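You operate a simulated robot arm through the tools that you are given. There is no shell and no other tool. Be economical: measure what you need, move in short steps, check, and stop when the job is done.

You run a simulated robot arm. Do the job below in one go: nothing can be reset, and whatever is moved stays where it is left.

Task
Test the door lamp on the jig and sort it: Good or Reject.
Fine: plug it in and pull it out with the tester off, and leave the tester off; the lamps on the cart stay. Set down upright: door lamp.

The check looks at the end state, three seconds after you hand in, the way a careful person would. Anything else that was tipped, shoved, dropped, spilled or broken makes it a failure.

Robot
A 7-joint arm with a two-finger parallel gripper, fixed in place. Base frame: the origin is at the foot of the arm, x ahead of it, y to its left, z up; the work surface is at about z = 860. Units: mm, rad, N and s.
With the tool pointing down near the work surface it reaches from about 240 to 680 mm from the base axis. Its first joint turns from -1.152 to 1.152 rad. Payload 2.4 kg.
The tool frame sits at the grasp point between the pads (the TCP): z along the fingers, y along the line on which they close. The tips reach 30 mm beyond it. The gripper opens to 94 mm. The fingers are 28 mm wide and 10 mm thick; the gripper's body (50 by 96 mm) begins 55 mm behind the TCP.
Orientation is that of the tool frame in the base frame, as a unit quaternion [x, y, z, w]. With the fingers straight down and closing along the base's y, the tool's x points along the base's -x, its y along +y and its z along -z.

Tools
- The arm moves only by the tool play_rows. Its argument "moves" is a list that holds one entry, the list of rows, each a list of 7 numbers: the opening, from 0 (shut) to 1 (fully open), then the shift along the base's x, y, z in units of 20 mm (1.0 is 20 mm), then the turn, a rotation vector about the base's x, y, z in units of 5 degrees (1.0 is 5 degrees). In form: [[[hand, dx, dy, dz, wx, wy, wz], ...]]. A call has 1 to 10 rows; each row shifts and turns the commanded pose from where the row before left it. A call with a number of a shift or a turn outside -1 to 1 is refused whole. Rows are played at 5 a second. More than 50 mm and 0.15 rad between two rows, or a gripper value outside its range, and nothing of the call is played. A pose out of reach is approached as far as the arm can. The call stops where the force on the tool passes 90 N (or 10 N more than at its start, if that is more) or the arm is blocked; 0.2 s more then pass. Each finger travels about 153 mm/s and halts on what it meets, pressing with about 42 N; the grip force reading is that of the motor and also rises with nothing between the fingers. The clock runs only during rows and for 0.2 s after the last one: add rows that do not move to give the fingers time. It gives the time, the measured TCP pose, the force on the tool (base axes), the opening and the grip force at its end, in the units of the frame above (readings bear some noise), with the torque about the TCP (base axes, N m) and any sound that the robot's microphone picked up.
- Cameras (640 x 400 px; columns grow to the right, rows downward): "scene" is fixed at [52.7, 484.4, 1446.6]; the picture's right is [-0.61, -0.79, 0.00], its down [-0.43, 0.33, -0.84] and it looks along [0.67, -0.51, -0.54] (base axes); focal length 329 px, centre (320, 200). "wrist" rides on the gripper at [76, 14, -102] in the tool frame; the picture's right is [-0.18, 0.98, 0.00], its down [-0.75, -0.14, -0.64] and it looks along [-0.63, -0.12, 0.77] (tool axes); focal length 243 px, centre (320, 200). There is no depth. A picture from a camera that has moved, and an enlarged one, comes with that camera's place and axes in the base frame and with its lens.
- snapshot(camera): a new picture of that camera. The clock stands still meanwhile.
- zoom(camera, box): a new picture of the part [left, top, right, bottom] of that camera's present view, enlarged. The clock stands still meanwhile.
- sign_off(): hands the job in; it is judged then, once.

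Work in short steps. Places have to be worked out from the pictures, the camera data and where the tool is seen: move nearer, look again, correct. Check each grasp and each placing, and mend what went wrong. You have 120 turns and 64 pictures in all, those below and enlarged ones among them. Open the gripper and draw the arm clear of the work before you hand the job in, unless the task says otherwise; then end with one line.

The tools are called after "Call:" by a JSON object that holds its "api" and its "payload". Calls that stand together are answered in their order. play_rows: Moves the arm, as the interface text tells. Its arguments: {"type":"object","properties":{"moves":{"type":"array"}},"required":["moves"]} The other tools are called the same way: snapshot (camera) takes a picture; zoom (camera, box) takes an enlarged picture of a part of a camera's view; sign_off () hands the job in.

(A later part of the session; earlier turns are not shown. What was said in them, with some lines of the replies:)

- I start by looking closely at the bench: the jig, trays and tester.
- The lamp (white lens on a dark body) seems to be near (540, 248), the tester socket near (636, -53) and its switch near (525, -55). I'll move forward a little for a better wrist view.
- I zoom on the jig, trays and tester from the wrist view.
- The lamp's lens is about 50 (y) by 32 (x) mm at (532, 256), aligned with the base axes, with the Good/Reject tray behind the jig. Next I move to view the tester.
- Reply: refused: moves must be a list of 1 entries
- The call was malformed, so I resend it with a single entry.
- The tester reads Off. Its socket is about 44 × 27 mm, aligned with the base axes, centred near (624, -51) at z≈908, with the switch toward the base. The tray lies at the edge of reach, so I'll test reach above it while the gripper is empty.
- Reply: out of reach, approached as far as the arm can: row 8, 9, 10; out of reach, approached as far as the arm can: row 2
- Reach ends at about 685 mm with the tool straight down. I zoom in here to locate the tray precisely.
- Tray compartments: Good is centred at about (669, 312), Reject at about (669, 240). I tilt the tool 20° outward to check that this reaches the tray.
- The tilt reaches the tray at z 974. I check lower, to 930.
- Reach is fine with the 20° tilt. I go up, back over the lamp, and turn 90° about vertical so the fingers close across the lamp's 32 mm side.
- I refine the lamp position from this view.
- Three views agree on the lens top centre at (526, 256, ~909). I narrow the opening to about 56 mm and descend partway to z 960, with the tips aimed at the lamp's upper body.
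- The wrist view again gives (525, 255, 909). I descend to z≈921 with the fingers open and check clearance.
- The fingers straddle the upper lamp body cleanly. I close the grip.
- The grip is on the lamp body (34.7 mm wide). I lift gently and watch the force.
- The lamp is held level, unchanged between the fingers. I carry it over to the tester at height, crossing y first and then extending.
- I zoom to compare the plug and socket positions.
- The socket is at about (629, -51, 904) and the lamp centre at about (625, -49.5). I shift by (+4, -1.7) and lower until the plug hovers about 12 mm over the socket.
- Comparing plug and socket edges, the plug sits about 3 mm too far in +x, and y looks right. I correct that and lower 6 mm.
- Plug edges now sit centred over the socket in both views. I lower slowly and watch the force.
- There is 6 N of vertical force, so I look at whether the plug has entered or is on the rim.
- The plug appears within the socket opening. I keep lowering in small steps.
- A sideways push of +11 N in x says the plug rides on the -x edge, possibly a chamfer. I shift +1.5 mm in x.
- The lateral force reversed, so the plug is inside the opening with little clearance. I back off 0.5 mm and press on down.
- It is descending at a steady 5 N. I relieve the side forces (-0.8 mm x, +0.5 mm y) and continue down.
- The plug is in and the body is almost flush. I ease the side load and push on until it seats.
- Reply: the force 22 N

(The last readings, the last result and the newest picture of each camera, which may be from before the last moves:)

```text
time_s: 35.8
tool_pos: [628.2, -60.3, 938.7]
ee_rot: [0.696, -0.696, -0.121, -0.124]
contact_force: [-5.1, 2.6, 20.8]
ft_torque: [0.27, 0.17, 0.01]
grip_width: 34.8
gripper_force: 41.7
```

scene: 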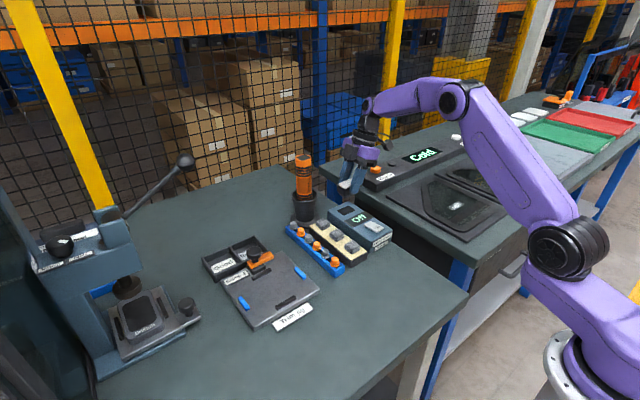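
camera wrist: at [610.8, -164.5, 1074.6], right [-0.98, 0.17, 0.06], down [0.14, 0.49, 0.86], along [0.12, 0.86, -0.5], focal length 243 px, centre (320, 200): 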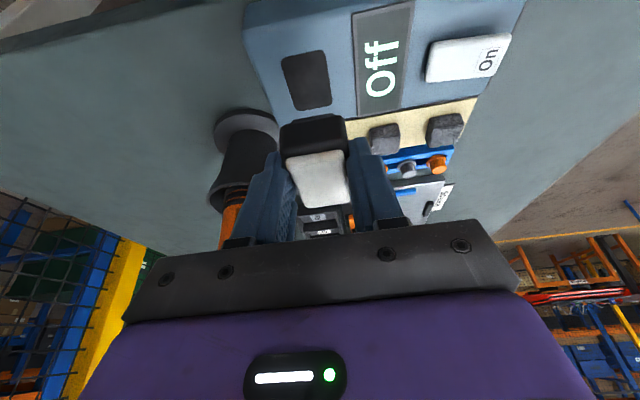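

The force rose to 21 N, which suggests it is seated. I check the picture.

Call:
{"api": "zoom", "payload": {"camera": "scene", "box": [335, 180, 385, 225]}}

Call:
{"api": "zoom", "payload": {"camera": "wrist", "box": [260, 60, 390, 200]}}

```text
8.89 times, centred on (360, 202) of scene
camera zoom: at [52.1, 484.5, 1446.5], right [-0.61, -0.79, 0.0], down [-0.43, 0.33, -0.84], along [0.67, -0.51, -0.54], focal length 2928 px, centre (-36, 178)
```

zoom: 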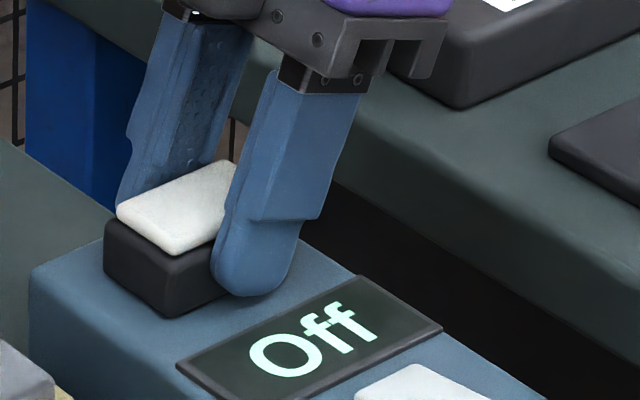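

```text
2.86 times, centred on (325, 130) of wrist
camera zoom: at [614.1, -166.0, 1008.0], right [-0.98, 0.17, 0.06], down [0.14, 0.49, 0.86], along [0.12, 0.86, -0.5], focal length 693 px, centre (306, 400)
```

zoom: 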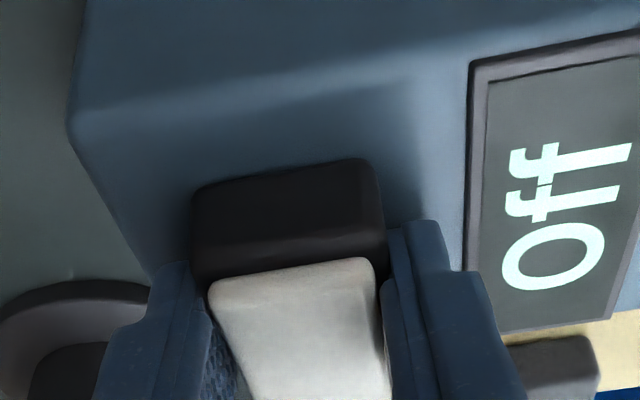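

The lamp is seated flush. I open the fingers and rise straight up.

Call:
{"api": "play_rows", "payload": {"moves": [[[0.4, 0, 0, 0, 0, 0, 0], [0.6, 0, 0, 0, 0, 0, 0], [0.6, 0, 0, 0, 0, 0, 0], [0.6, 0, 0, 0.5, 0, 0, 0], [0.6, 0, 0, 1, 0, 0, 0], [0.6, 0, 0, 1, 0, 0, 0], [0.6, 0, 0, 1, 0, 0, 0], [0.6, 0, 0, 0.5, 0, 0, 0], [0.6, 0, 0, 0, 0, 0, 0]]]}}

Call:
{"api": "snapshot", "payload": {"camera": "wrist"}}

Call:
{"api": "zoom", "payload": {"camera": "scene", "box": [330, 180, 400, 250]}}

```text
time_s: 37.8
tool_pos: [627.2, -62.1, 1017.5]
ee_rot: [-0.696, 0.696, 0.123, 0.123]
contact_force: [0.5, 0.0, 0.7]
ft_torque: [0.03, 0.01, 0.0]
grip_width: 56.5
gripper_force: 0.1
```

```text
20 pictures are left
camera wrist: at [613.2, -166.8, 1086.7], right [-0.98, 0.17, 0.06], down [0.14, 0.49, 0.86], along [0.12, 0.86, -0.5], focal length 243 px, centre (320, 200)
```

wrist: 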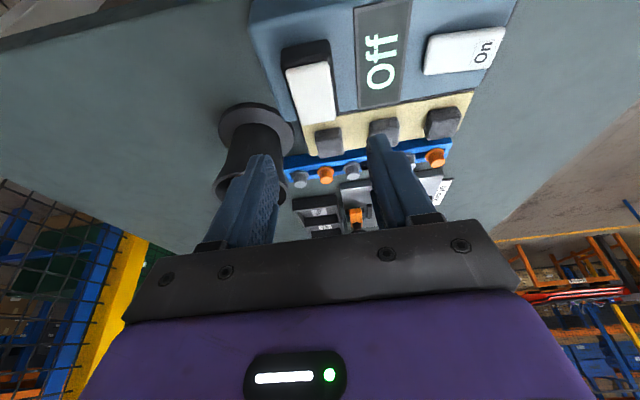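

```text
5.71 times, centred on (365, 215) of scene
camera zoom: at [52.7, 484.4, 1446.6], right [-0.61, -0.79, 0.0], down [-0.43, 0.33, -0.84], along [0.67, -0.51, -0.54], focal length 1882 px, centre (63, 114)
```

zoom: 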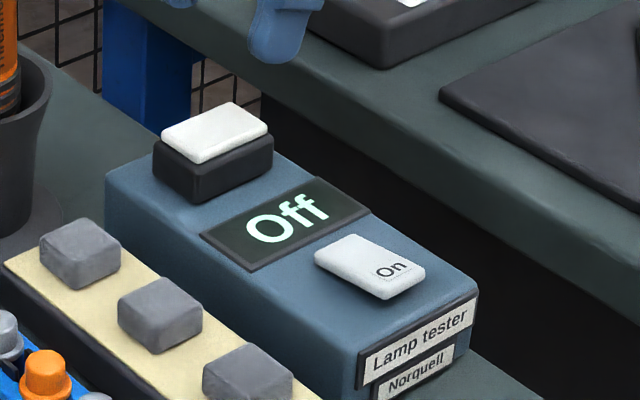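

The lamp sits in the socket and the tester is still Off. The On end of the rocker is near (504, -48). I close the fingers and go above it.

Call:
{"api": "play_rows", "payload": {"moves": [[[0.3, -1, 0, 0, 0, 0, 0], [0, -1, 0, 0, 0, 0, 0], [0, -1, 0, 0, 0, 0, 0], [0, -1, 0, 0, 0, 0, 0], [0, -1, 0, 0, 0, 0, 0], [0, -1, 0.35, 0, 0, 0, 0], [0, -0.1, 0, -1, 0, 0, 0], [0, 0, 0, -1, 0, 0, 0], [0, 0, 0, -0.5, 0, 0, 0], [0, 0, 0, 0, 0, 0, 0]]]}}

Call:
{"api": "zoom", "payload": {"camera": "scene", "box": [330, 180, 410, 260]}}

```text
time_s: 40.0
tool_pos: [504.6, -53.8, 968.6]
ee_rot: [-0.696, 0.697, 0.123, 0.123]
contact_force: [0.9, -0.2, -0.1]
ft_torque: [0.01, -0.01, 0.02]
grip_width: 0.0
gripper_force: 32.6
```

```text
5.00 times, centred on (370, 220) of scene
camera zoom: at [52.7, 484.4, 1446.6], right [-0.61, -0.79, 0.0], down [-0.43, 0.33, -0.84], along [0.67, -0.51, -0.54], focal length 1647 px, centre (70, 100)
```

zoom: 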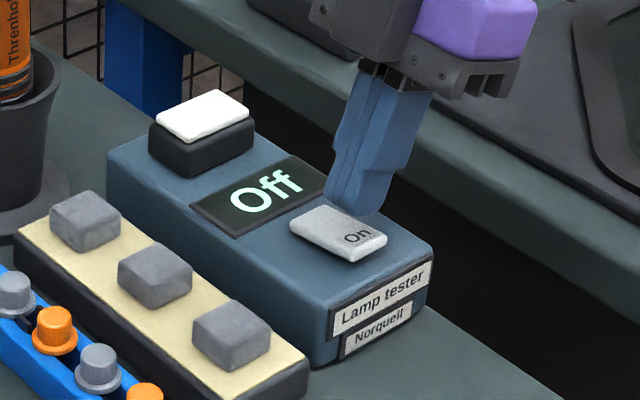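

The tip is above the On end. I lower and press gently.

Call:
{"api": "play_rows", "payload": {"moves": [[[0, 0, 0, -0.6, 0, 0, 0], [0, 0, 0, -0.3, 0, 0, 0], [0, 0, 0, 0, 0, 0, 0]]]}}

```text
time_s: 40.8
tool_pos: [504.3, -55.7, 950.0]
ee_rot: [-0.696, 0.697, 0.123, 0.122]
contact_force: [-0.1, -0.6, -0.1]
ft_torque: [-0.02, -0.01, 0.02]
grip_width: 0.1
gripper_force: 33.4
```

Call:
{"api": "play_rows", "payload": {"moves": [[[0, 0, 0, -0.15, 0, 0, 0], [0, 0, 0, -0.1, 0, 0, 0], [0, 0, 0, 0, 0, 0, 0]]]}}

```text
time_s: 41.6
tool_pos: [503.4, -53.4, 948.7]
ee_rot: [0.696, -0.696, -0.121, -0.126]
contact_force: [-12.4, -0.5, 65.1]
ft_torque: [-0.18, -0.18, -0.08]
grip_width: 0.0
gripper_force: 33.4
```

65 N is plenty, so I back off 5 mm and look at the display.

Call:
{"api": "play_rows", "payload": {"moves": [[[0, 0, 0, 0.25, 0, 0, 0], [0, 0, 0, 0, 0, 0, 0]]]}}

Call:
{"api": "zoom", "payload": {"camera": "scene", "box": [330, 180, 410, 260]}}

```text
time_s: 42.2
tool_pos: [503.4, -53.5, 949.8]
ee_rot: [-0.696, 0.697, 0.123, 0.122]
contact_force: [5.3, -0.7, 6.8]
ft_torque: [-0.06, -0.25, -0.01]
grip_width: 0.0
gripper_force: 33.0
```

```text
5.00 times, centred on (370, 220) of scene
camera zoom: at [52.7, 484.4, 1446.6], right [-0.61, -0.79, 0.0], down [-0.43, 0.33, -0.84], along [0.67, -0.51, -0.54], focal length 1647 px, centre (70, 100)
```

zoom: 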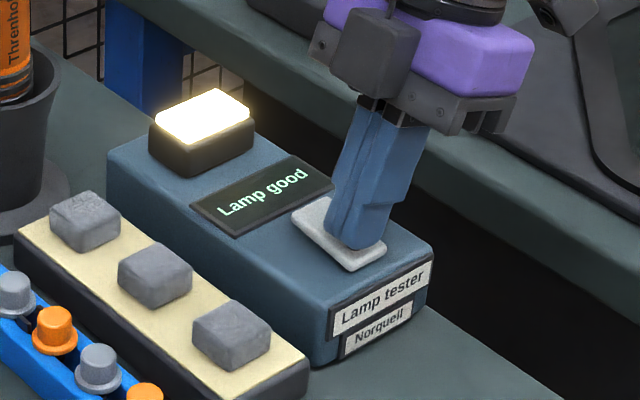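

The lamp lights and the display reads "Lamp good". I rise to see the switch state before turning the tester off.

Call:
{"api": "play_rows", "payload": {"moves": [[[0, 0, 0, 0.5, 0, 0, 0], [0, 0, 0, 1, 0, 0, 0], [0, 0.7, 0, 0, 0, 0, 0], [0, 0.7, 0, 0, 0, 0, 0], [0, 0, 0, 0, 0, 0, 0]]]}}

Call:
{"api": "zoom", "payload": {"camera": "scene", "box": [330, 180, 410, 260]}}

```text
time_s: 43.4
tool_pos: [532.9, -54.1, 977.1]
ee_rot: [-0.696, 0.697, 0.122, 0.123]
contact_force: [1.1, -0.3, -0.7]
ft_torque: [0.0, 0.0, 0.01]
grip_width: 0.0
gripper_force: 33.0
```

```text
5.00 times, centred on (370, 220) of scene
camera zoom: at [52.7, 484.4, 1446.6], right [-0.61, -0.79, 0.0], down [-0.43, 0.33, -0.84], along [0.67, -0.51, -0.54], focal length 1647 px, centre (70, 100)
```

zoom: 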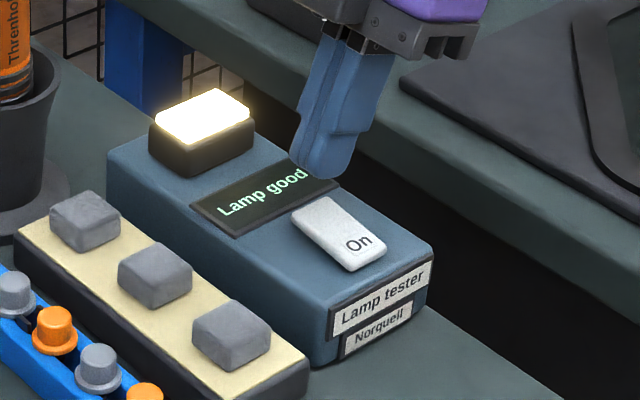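

It is a rocker, and the far end is now raised. I press that end in small steps.

Call:
{"api": "play_rows", "payload": {"moves": [[[0, 0, 0, -0.8, 0, 0, 0], [0, 0, 0, -0.5, 0, 0, 0], [0, 0, 0, -0.1, 0, 0, 0], [0, 0, 0, 0, 0, 0, 0]]]}}

```text
time_s: 44.4
tool_pos: [534.0, -54.8, 950.1]
ee_rot: [-0.696, 0.697, 0.123, 0.123]
contact_force: [-0.2, 0.3, -0.1]
ft_torque: [0.0, -0.01, -0.01]
grip_width: 0.2
gripper_force: 33.2
```

Call:
{"api": "play_rows", "payload": {"moves": [[[0, 0, 0, -0.1, 0, 0, 0], [0, 0, 0, -0.08, 0, 0, 0], [0, 0, 0, 0, 0, 0, 0]]]}}

```text
time_s: 45.2
tool_pos: [533.1, -54.8, 947.2]
ee_rot: [-0.696, 0.696, 0.122, 0.124]
contact_force: [-4.5, -0.1, 18.6]
ft_torque: [-0.05, 0.3, -0.03]
grip_width: 0.2
gripper_force: 32.6
```

Contact at 19 N; I press 1.5 mm more, then back off and look.

Call:
{"api": "play_rows", "payload": {"moves": [[[0, 0, 0, -0.09, 0, 0, 0], [0, 0, 0, 0, 0, 0, 0]]]}}

Call:
{"api": "zoom", "payload": {"camera": "scene", "box": [330, 180, 410, 260]}}

```text
time_s: 45.8
tool_pos: [534.0, -55.1, 948.9]
ee_rot: [-0.696, 0.697, 0.121, 0.125]
contact_force: [-5.7, -1.0, 44.9]
ft_torque: [-0.13, 0.56, 0.0]
grip_width: 0.2
gripper_force: 32.9
```

```text
5.00 times, centred on (370, 220) of scene
camera zoom: at [51.8, 484.5, 1446.6], right [-0.61, -0.79, 0.0], down [-0.43, 0.33, -0.84], along [0.67, -0.51, -0.54], focal length 1647 px, centre (70, 100)
```

zoom: 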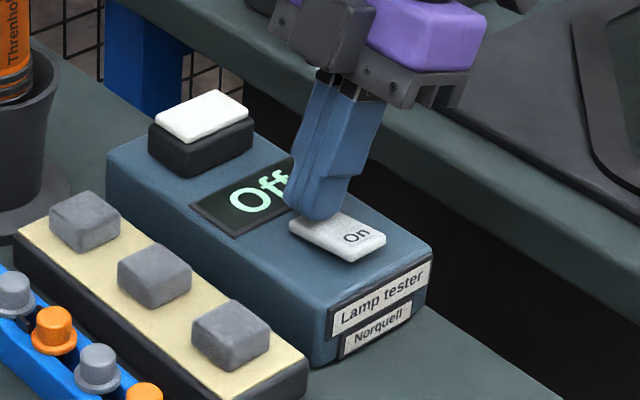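

The tester is Off again. I rise, open to 56 mm and return above the seated lamp.

Call:
{"api": "play_rows", "payload": {"moves": [[[0, 0, 0, 0.5, 0, 0, 0], [0, 0, 0, 1, 0, 0, 0], [0.3, 0, 0, 1, 0, 0, 0], [0.6, 0, 0, 1, 0, 0, 0], [0.6, 1, -0.35, 0, 0, 0, 0], [0.6, 1, 0, 0, 0, 0, 0], [0.6, 1, 0, 0, 0, 0, 0], [0.6, 1, 0, 0, 0, 0, 0], [0.6, 0.7, 0, 0, 0, 0, 0], [0.6, 0, 0, 0, 0, 0, 0]]]}}

Call:
{"api": "snapshot", "payload": {"camera": "wrist"}}

```text
time_s: 48.0
tool_pos: [628.1, -63.9, 1016.1]
ee_rot: [-0.695, 0.697, 0.123, 0.123]
contact_force: [0.0, 0.0, -0.2]
ft_torque: [0.0, 0.02, -0.01]
grip_width: 56.7
gripper_force: 0.0
```

```text
14 pictures are left
camera wrist: at [613.2, -168.6, 1085.8], right [-0.98, 0.17, 0.06], down [0.14, 0.49, 0.86], along [0.12, 0.86, -0.5], focal length 243 px, centre (320, 200)
```

wrist: 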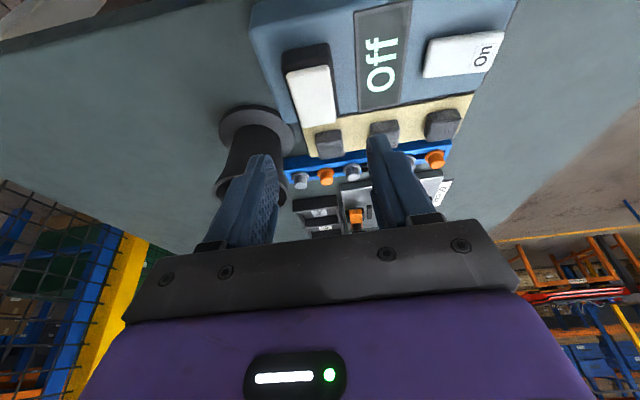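

The view matches the one right after release. I descend to the same grip height and close.

Call:
{"api": "play_rows", "payload": {"moves": [[[0.6, 0, 0, -1, 0, 0, 0], [0.6, 0, 0, -1, 0, 0, 0], [0.6, 0, 0, -1, 0, 0, 0], [0.6, 0, 0, -0.8, 0, 0, 0], [0.6, 0, 0, 0, 0, 0, 0], [0.4, 0, 0, 0, 0, 0, 0], [0.2, 0, 0, 0, 0, 0, 0], [0.2, 0, 0, 0, 0, 0, 0], [0.2, 0, 0, 0, 0, 0, 0]]]}}

Call:
{"api": "zoom", "payload": {"camera": "scene", "box": [335, 180, 385, 225]}}

```text
time_s: 50.0
tool_pos: [627.9, -61.8, 940.5]
ee_rot: [0.697, -0.696, -0.122, -0.122]
contact_force: [0.3, 0.7, -0.7]
ft_torque: [0.02, -0.03, -0.03]
grip_width: 35.0
gripper_force: 42.0
```

```text
8.89 times, centred on (360, 202) of scene
camera zoom: at [52.7, 484.4, 1446.6], right [-0.61, -0.79, 0.0], down [-0.43, 0.33, -0.84], along [0.67, -0.51, -0.54], focal length 2928 px, centre (-36, 178)
```

zoom: 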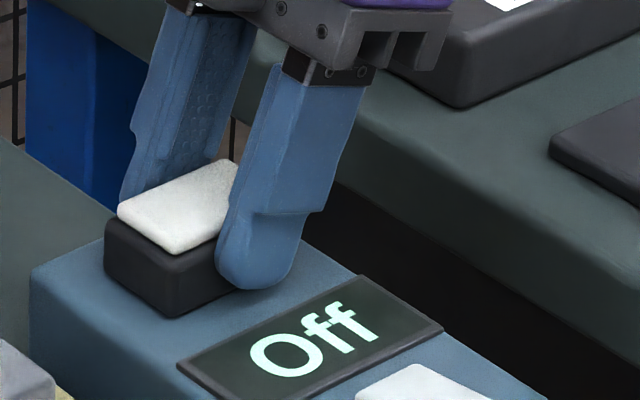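

The lamp is gripped and the display reads Off. I pull it straight up, slowly.

Call:
{"api": "play_rows", "payload": {"moves": [[[0.2, 0, 0, 0.1, 0, 0, 0], [0.2, 0, 0, 0.15, 0, 0, 0], [0.2, 0, 0, 0.2, 0, 0, 0], [0.2, 0, 0, 0.3, 0, 0, 0], [0.2, 0, 0, 0.5, 0, 0, 0], [0.2, 0, 0, 1, 0, 0, 0], [0.2, 0, 0, 1, 0, 0, 0], [0.2, 0, 0, 0, 0, 0, 0]]]}}

Call:
{"api": "zoom", "payload": {"camera": "wrist", "box": [220, 30, 420, 240]}}

```text
time_s: 51.8
tool_pos: [628.6, -62.7, 1005.4]
ee_rot: [0.697, -0.696, -0.123, -0.123]
contact_force: [0.2, 1.1, -0.9]
ft_torque: [0.02, 0.02, 0.01]
grip_width: 34.6
gripper_force: 42.0
```

```text
1.90 times, centred on (320, 135) of wrist
camera zoom: at [614.4, -167.9, 1074.5], right [-0.98, 0.17, 0.06], down [0.14, 0.49, 0.86], along [0.12, 0.86, -0.5], focal length 462 px, centre (320, 324)
```

zoom: 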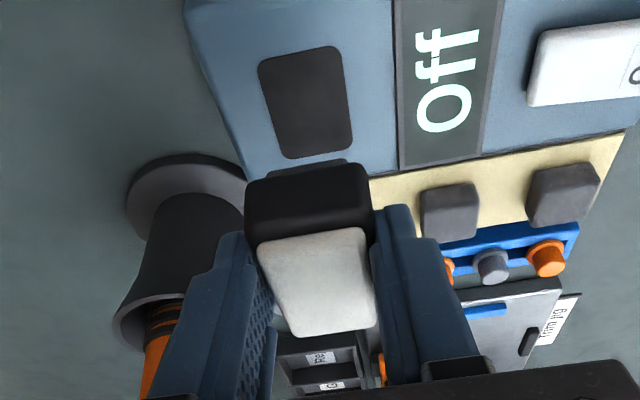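

The lamp came out cleanly and the tester is Off. I carry it back, then turn -90° so its long side points along x for the Good tray.

Call:
{"api": "play_rows", "payload": {"moves": [[[0.2, -1, 0, 0, 0, 0, 0], [0.2, -1, 0, 0, 0, 0, 0], [0.2, -1, 0, 0, 0, 0, 0], [0.2, -1, 0, 0.5, 0, 0, 0], [0.2, -1, 1, 0.5, 0, 0, 0], [0.2, 0, 1, 0, 0, 0, 0], [0.2, 0, 1, 0, 0, 0, 0], [0.2, 0, 1, 0, 0, 0, 0], [0.2, 0, 1, 0, 0, 0, 0], [0.2, 0, 1, 0, 0, 0, 0]]]}}

Call:
{"api": "play_rows", "payload": {"moves": [[[0.2, 0, 1, 0, 0, 0, 0], [0.2, 0, 1, 0, 0, 0, 0], [0.2, 0, 1, 0, 0, 0, 0], [0.2, 0, 1, 0, 0, 0, 0], [0.2, 0, 1, 0, 0, 0, 0], [0.2, 0, 1, 0, 0, 0, 0], [0.2, 0, 1, 0, 0, 0, -1], [0.2, 0, 1, 0, 0, 0, -1], [0.2, 0, 1, 0, 0, 0, -1], [0.2, 0, 1, 0, 0, 0, -1]]]}}

Call:
{"api": "play_rows", "payload": {"moves": [[[0.2, 0, 0.5, 0, 0, 0, -1], [0.2, 0, 0.5, 0, 0, 0, -1], [0.2, 0, 0.5, 0, 0, 0, -1], [0.2, 0, 0.5, 0, 0, 0, -1], [0.2, 0, 0.5, 0, 0, 0, -1], [0.2, 0, 0, 0, 0, 0, -1], [0.2, 0, 0, 0, 0, 0, -1], [0.2, 0, 0, 0, 0, 0, -1], [0.2, 0, 0, 0, 0, 0, -1], [0.2, 0, 0, 0, 0, 0, -1]]]}}

Call:
{"api": "play_rows", "payload": {"moves": [[[0.2, 0, 0, 0, 0, 0, -1], [0.2, 0, 0, 0, 0, 0, -1], [0.2, 0, 0, 0, 0, 0, -1], [0.2, 0, 0, 0, 0, 0, -1], [0.2, 0, 0, 0, 0, 0, 0]]]}}

```text
time_s: 54.0
tool_pos: [527.4, 59.7, 1025.3]
ee_rot: [0.697, -0.696, -0.122, -0.123]
contact_force: [0.2, 0.1, 0.1]
ft_torque: [-0.01, 0.02, 0.01]
grip_width: 34.7
gripper_force: 41.7
```

```text
time_s: 56.2
tool_pos: [526.5, 260.2, 1025.0]
ee_rot: [-0.564, 0.807, 0.099, 0.143]
contact_force: [1.1, 0.8, -0.3]
ft_torque: [0.0, 0.0, 0.0]
grip_width: 34.6
gripper_force: 41.8
```

```text
time_s: 58.4
tool_pos: [527.3, 310.5, 1024.0]
ee_rot: [-0.169, 0.97, 0.03, 0.171]
contact_force: [-0.2, -0.8, -0.2]
ft_torque: [0.01, 0.01, 0.0]
grip_width: 35.0
gripper_force: 41.6
```

```text
time_s: 59.6
tool_pos: [527.1, 308.3, 1024.8]
ee_rot: [0.001, 0.985, 0.0, 0.173]
contact_force: [0.6, 0.4, -0.5]
ft_torque: [-0.03, 0.01, -0.01]
grip_width: 34.6
gripper_force: 42.3
```

The lamp is turned and held. I extend over the Good compartment and look.

Call:
{"api": "play_rows", "payload": {"moves": [[[0.2, 1, 0.1, 0, 0, 0, 0], [0.2, 1, 0, 0, 0, 0, 0], [0.2, 1, 0, 0, 0, 0, 0], [0.2, 1, 0, -0.5, 0, 0, 0], [0.2, 1, 0, -1, 0, 0, 0], [0.2, 1, 0, -1, 0, 0, 0], [0.2, 0.65, 0, 0, 0, 0, 0], [0.2, 0, 0, 0, 0, 0, 0]]]}}

Call:
{"api": "zoom", "payload": {"camera": "wrist", "box": [180, 0, 460, 240]}}

Call:
{"api": "zoom", "payload": {"camera": "scene", "box": [180, 190, 290, 290]}}

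```text
time_s: 61.4
tool_pos: [660.6, 312.0, 973.5]
ee_rot: [0.001, 0.985, 0.0, 0.173]
contact_force: [0.4, 0.6, 0.3]
ft_torque: [-0.01, 0.0, -0.01]
grip_width: 34.5
gripper_force: 41.7
```

```text
1.67 times, centred on (320, 120) of wrist
camera zoom: at [554.1, 327.7, 1043.7], right [0.17, 0.98, 0.06], down [0.49, -0.14, 0.86], along [0.86, -0.12, -0.5], focal length 404 px, centre (320, 333)
```

zoom: 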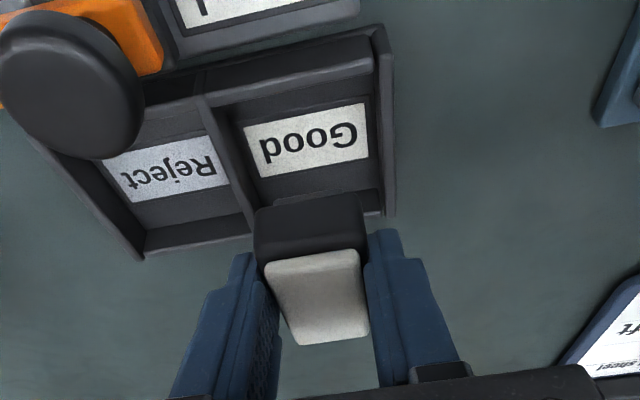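

```text
4.00 times, centred on (235, 240) of scene
camera zoom: at [52.7, 484.4, 1446.6], right [-0.61, -0.79, 0.0], down [-0.43, 0.33, -0.84], along [0.67, -0.51, -0.54], focal length 1318 px, centre (660, 40)
```

zoom: 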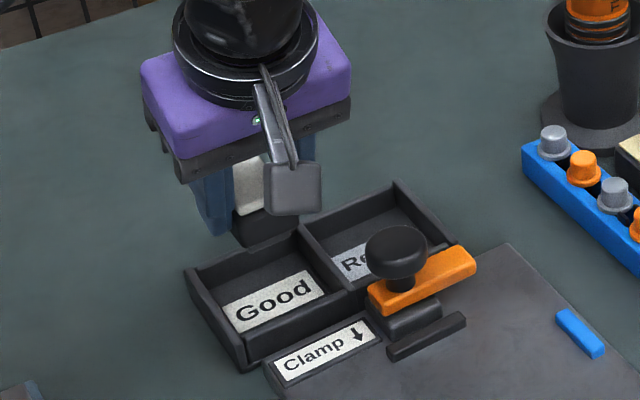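

The lamp is above the Good compartment at about (667, 313). I nudge it to (670, 311.5) and lower partway.

Call:
{"api": "play_rows", "payload": {"moves": [[[0.2, 0.15, -0.08, -0.5, 0, 0, 0], [0.2, 0, 0, -1, 0, 0, 0], [0.2, 0, 0, -0.9, 0, 0, 0], [0.2, 0, 0, 0, 0, 0, 0]]]}}

Call:
{"api": "zoom", "payload": {"camera": "wrist", "box": [180, 0, 460, 240]}}

Call:
{"api": "zoom", "payload": {"camera": "scene", "box": [190, 210, 290, 300]}}

```text
time_s: 62.4
tool_pos: [664.0, 309.4, 928.6]
ee_rot: [0.001, 0.985, 0.001, 0.174]
contact_force: [-0.6, -0.7, 0.2]
ft_torque: [-0.03, 0.0, 0.02]
grip_width: 34.8
gripper_force: 42.2
```

```text
1.67 times, centred on (320, 120) of wrist
camera zoom: at [558.1, 325.3, 996.7], right [0.17, 0.98, 0.06], down [0.49, -0.14, 0.86], along [0.86, -0.12, -0.5], focal length 404 px, centre (320, 333)
```

zoom: 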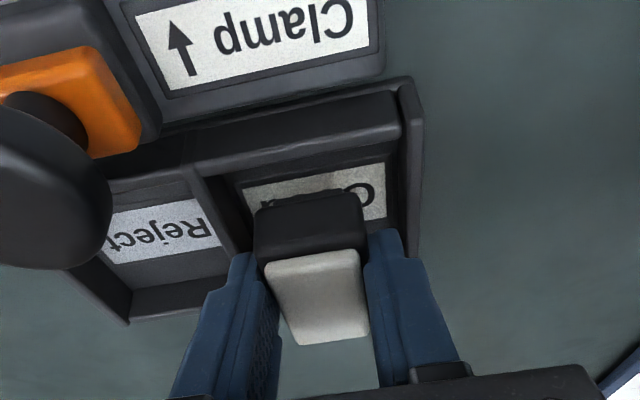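

```text
4.44 times, centred on (240, 255) of scene
camera zoom: at [52.7, 484.4, 1446.6], right [-0.61, -0.79, 0.0], down [-0.43, 0.33, -0.84], along [0.67, -0.51, -0.54], focal length 1464 px, centre (676, -44)
```

zoom: 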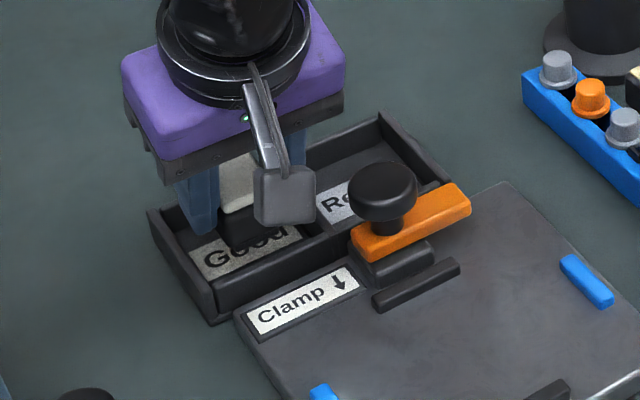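

The compartment spans y ≈ 279–344, so the fingers fit. I lower further, gently.

Call:
{"api": "play_rows", "payload": {"moves": [[[0.2, 0, 0.04, -0.4, 0, 0, 0], [0.2, 0, 0, -0.3, 0, 0, 0], [0.2, 0, 0, 0, 0, 0, 0]]]}}

Call:
{"api": "play_rows", "payload": {"moves": [[[0.2, 0, 0, -0.1, 0, 0, 0], [0.2, 0, 0, 0, 0, 0, 0]]]}}

```text
time_s: 63.2
tool_pos: [663.8, 311.7, 912.9]
ee_rot: [0.0, 0.985, 0.0, 0.173]
contact_force: [-0.3, 0.4, 0.1]
ft_torque: [-0.01, 0.01, -0.02]
grip_width: 34.5
gripper_force: 41.4
```

```text
time_s: 63.8
tool_pos: [662.3, 310.9, 911.7]
ee_rot: [-0.001, 0.985, 0.0, 0.173]
contact_force: [0.6, 0.6, 0.6]
ft_torque: [0.05, -0.03, 0.01]
grip_width: 34.6
gripper_force: 41.9
```

Call:
{"api": "play_rows", "payload": {"moves": [[[0.2, 0, 0, -0.1, 0, 0, 0], [0.2, 0, 0, 0, 0, 0, 0]]]}}

Call:
{"api": "play_rows", "payload": {"moves": [[[0.2, 0, 0, -0.07, 0, 0, 0], [0.2, 0, 0, 0, 0, 0, 0]]]}}

```text
time_s: 64.4
tool_pos: [663.8, 311.1, 911.0]
ee_rot: [0.0, 0.985, 0.001, 0.175]
contact_force: [-4.2, -1.4, 15.4]
ft_torque: [-0.07, 0.16, -0.02]
grip_width: 34.6
gripper_force: 41.8
```

```text
time_s: 65.0
tool_pos: [664.8, 310.6, 910.7]
ee_rot: [0.0, 0.984, 0.001, 0.178]
contact_force: [-6.2, -3.9, 31.5]
ft_torque: [-0.22, 0.29, -0.01]
grip_width: 34.5
gripper_force: 41.9
```

Floor contact: 15 N, then 31 N. I ease up 1.6 mm and check that the lamp sits properly before opening.

Call:
{"api": "play_rows", "payload": {"moves": [[[0.2, 0, 0, 0.08, 0, 0, 0], [0.2, 0, 0, 0, 0, 0, 0]]]}}

Call:
{"api": "zoom", "payload": {"camera": "wrist", "box": [220, 60, 420, 220]}}

```text
time_s: 65.6
tool_pos: [664.8, 311.4, 911.4]
ee_rot: [0.001, 0.984, 0.002, 0.176]
contact_force: [4.4, -0.3, 20.5]
ft_torque: [0.02, -0.26, 0.01]
grip_width: 34.6
gripper_force: 42.2
```

```text
2.50 times, centred on (320, 140) of wrist
camera zoom: at [558.3, 326.5, 979.3], right [0.17, 0.98, 0.07], down [0.48, -0.14, 0.86], along [0.86, -0.12, -0.5], focal length 606 px, centre (320, 350)
```

zoom: 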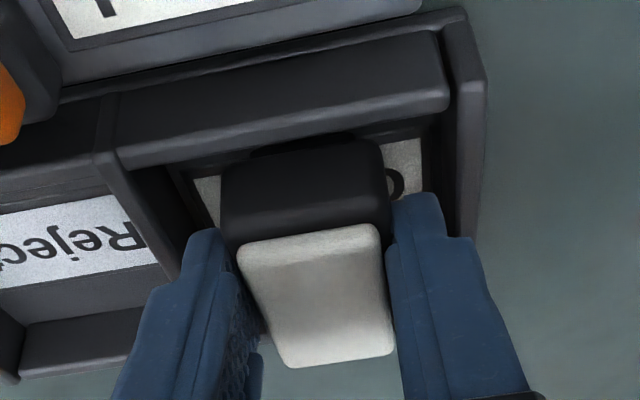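

The lamp is within the compartment on its floor. I open slightly (to about 41 mm) and rise straight up.

Call:
{"api": "play_rows", "payload": {"moves": [[[0.2, 0, 0, 0.06, 0, 0, 0], [0.43, 0, 0, 0, 0, 0, 0], [0.43, 0, 0, 0, 0, 0, 0], [0.43, 0, 0, 0.3, 0, 0, 0], [0.43, 0, 0, 0.7, 0, 0, 0], [0.43, 0, 0, 1, 0, 0, 0], [0.43, 0, 0, 1, 0, 0, 0], [0.43, 0, 0, 1, 0, 0, 0], [0.43, 0, 0, 0, 0, 0, 0]]]}}

Call:
{"api": "zoom", "payload": {"camera": "wrist", "box": [180, 0, 460, 240]}}

```text
time_s: 67.6
tool_pos: [662.3, 312.9, 991.0]
ee_rot: [-0.001, 0.985, 0.0, 0.173]
contact_force: [0.4, -0.2, 0.7]
ft_torque: [0.02, 0.01, 0.0]
grip_width: 40.6
gripper_force: 0.1
```

```text
1.67 times, centred on (320, 120) of wrist
camera zoom: at [557.2, 327.8, 1060.4], right [0.17, 0.98, 0.06], down [0.49, -0.14, 0.86], along [0.86, -0.12, -0.5], focal length 404 px, centre (320, 333)
```

zoom: 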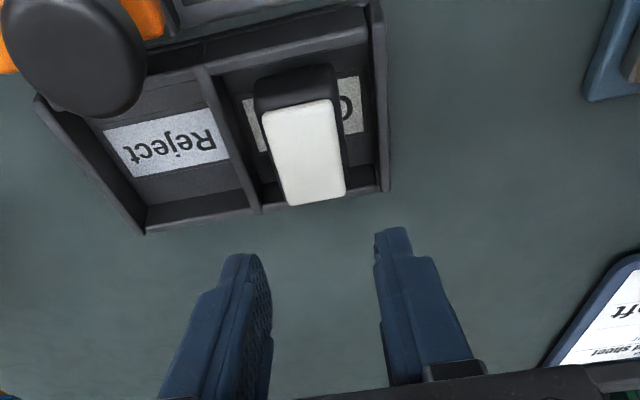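

The lamp stands upright in the Good compartment. I open the gripper and draw the arm back and up, clear of the work.

Call:
{"api": "play_rows", "payload": {"moves": [[[0.6, 0, 0, 1, 0, 0, 0], [0.8, -1, 0, 1, 0, 0, 0], [1, -1, 0, 1, 0, 0, 0], [1, -1, 0, 1, 0, 0, 0], [1, -1, 0, 1, 0, 0, 0], [1, -1, 0, 0, 0, 0, 0], [1, -1, 0, 0, 0, 0, 0], [1, -1, -0.5, 0, 0, 0, 0], [1, -1, -0.5, 0, 0, 0, 0], [1, -1, -0.5, 0, 0, 0, 0]]]}}

Call:
{"api": "play_rows", "payload": {"moves": [[[1, -1, 0, 0, 0, 0, 0], [1, -1, 0, 0, 0, 0, 0], [1, -1, 0, 0, 0, 0, 0], [1, 0, 0, 0, 0, 0, 0]]]}}

Call:
{"api": "snapshot", "payload": {"camera": "scene"}}

```text
time_s: 69.8
tool_pos: [483.9, 279.9, 1090.9]
ee_rot: [0.001, 0.985, 0.0, 0.173]
contact_force: [-0.1, -0.1, 0.5]
ft_torque: [0.01, -0.01, 0.02]
grip_width: 93.9
gripper_force: 0.1
```

```text
time_s: 70.8
tool_pos: [422.8, 279.6, 1090.1]
ee_rot: [-0.001, 0.985, 0.001, 0.174]
contact_force: [-0.7, -0.5, -0.2]
ft_torque: [0.01, 0.01, -0.02]
grip_width: 94.3
gripper_force: 0.1
```

```text
5 pictures are left
```

scene: 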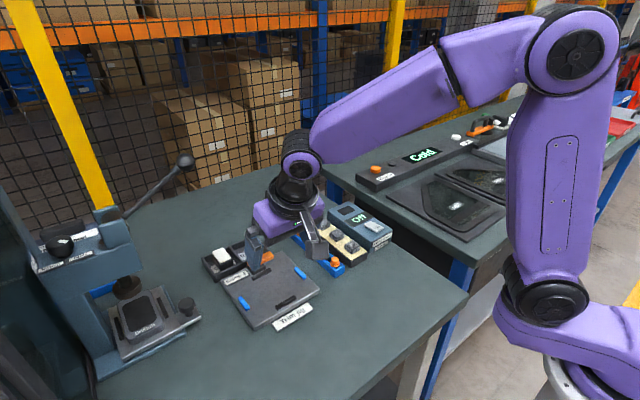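

The lamp is in the Good tray, the tester reads Off, everything else is undisturbed, and the arm is clear. I hand in.

Call:
{"api": "sign_off", "payload": {}}

```text
The job is handed in.
```

The door lamp lit on the tester ("Lamp good") and now stands upright in the Good tray; I plugged and unplugged it with the tester off, and left the tester off.
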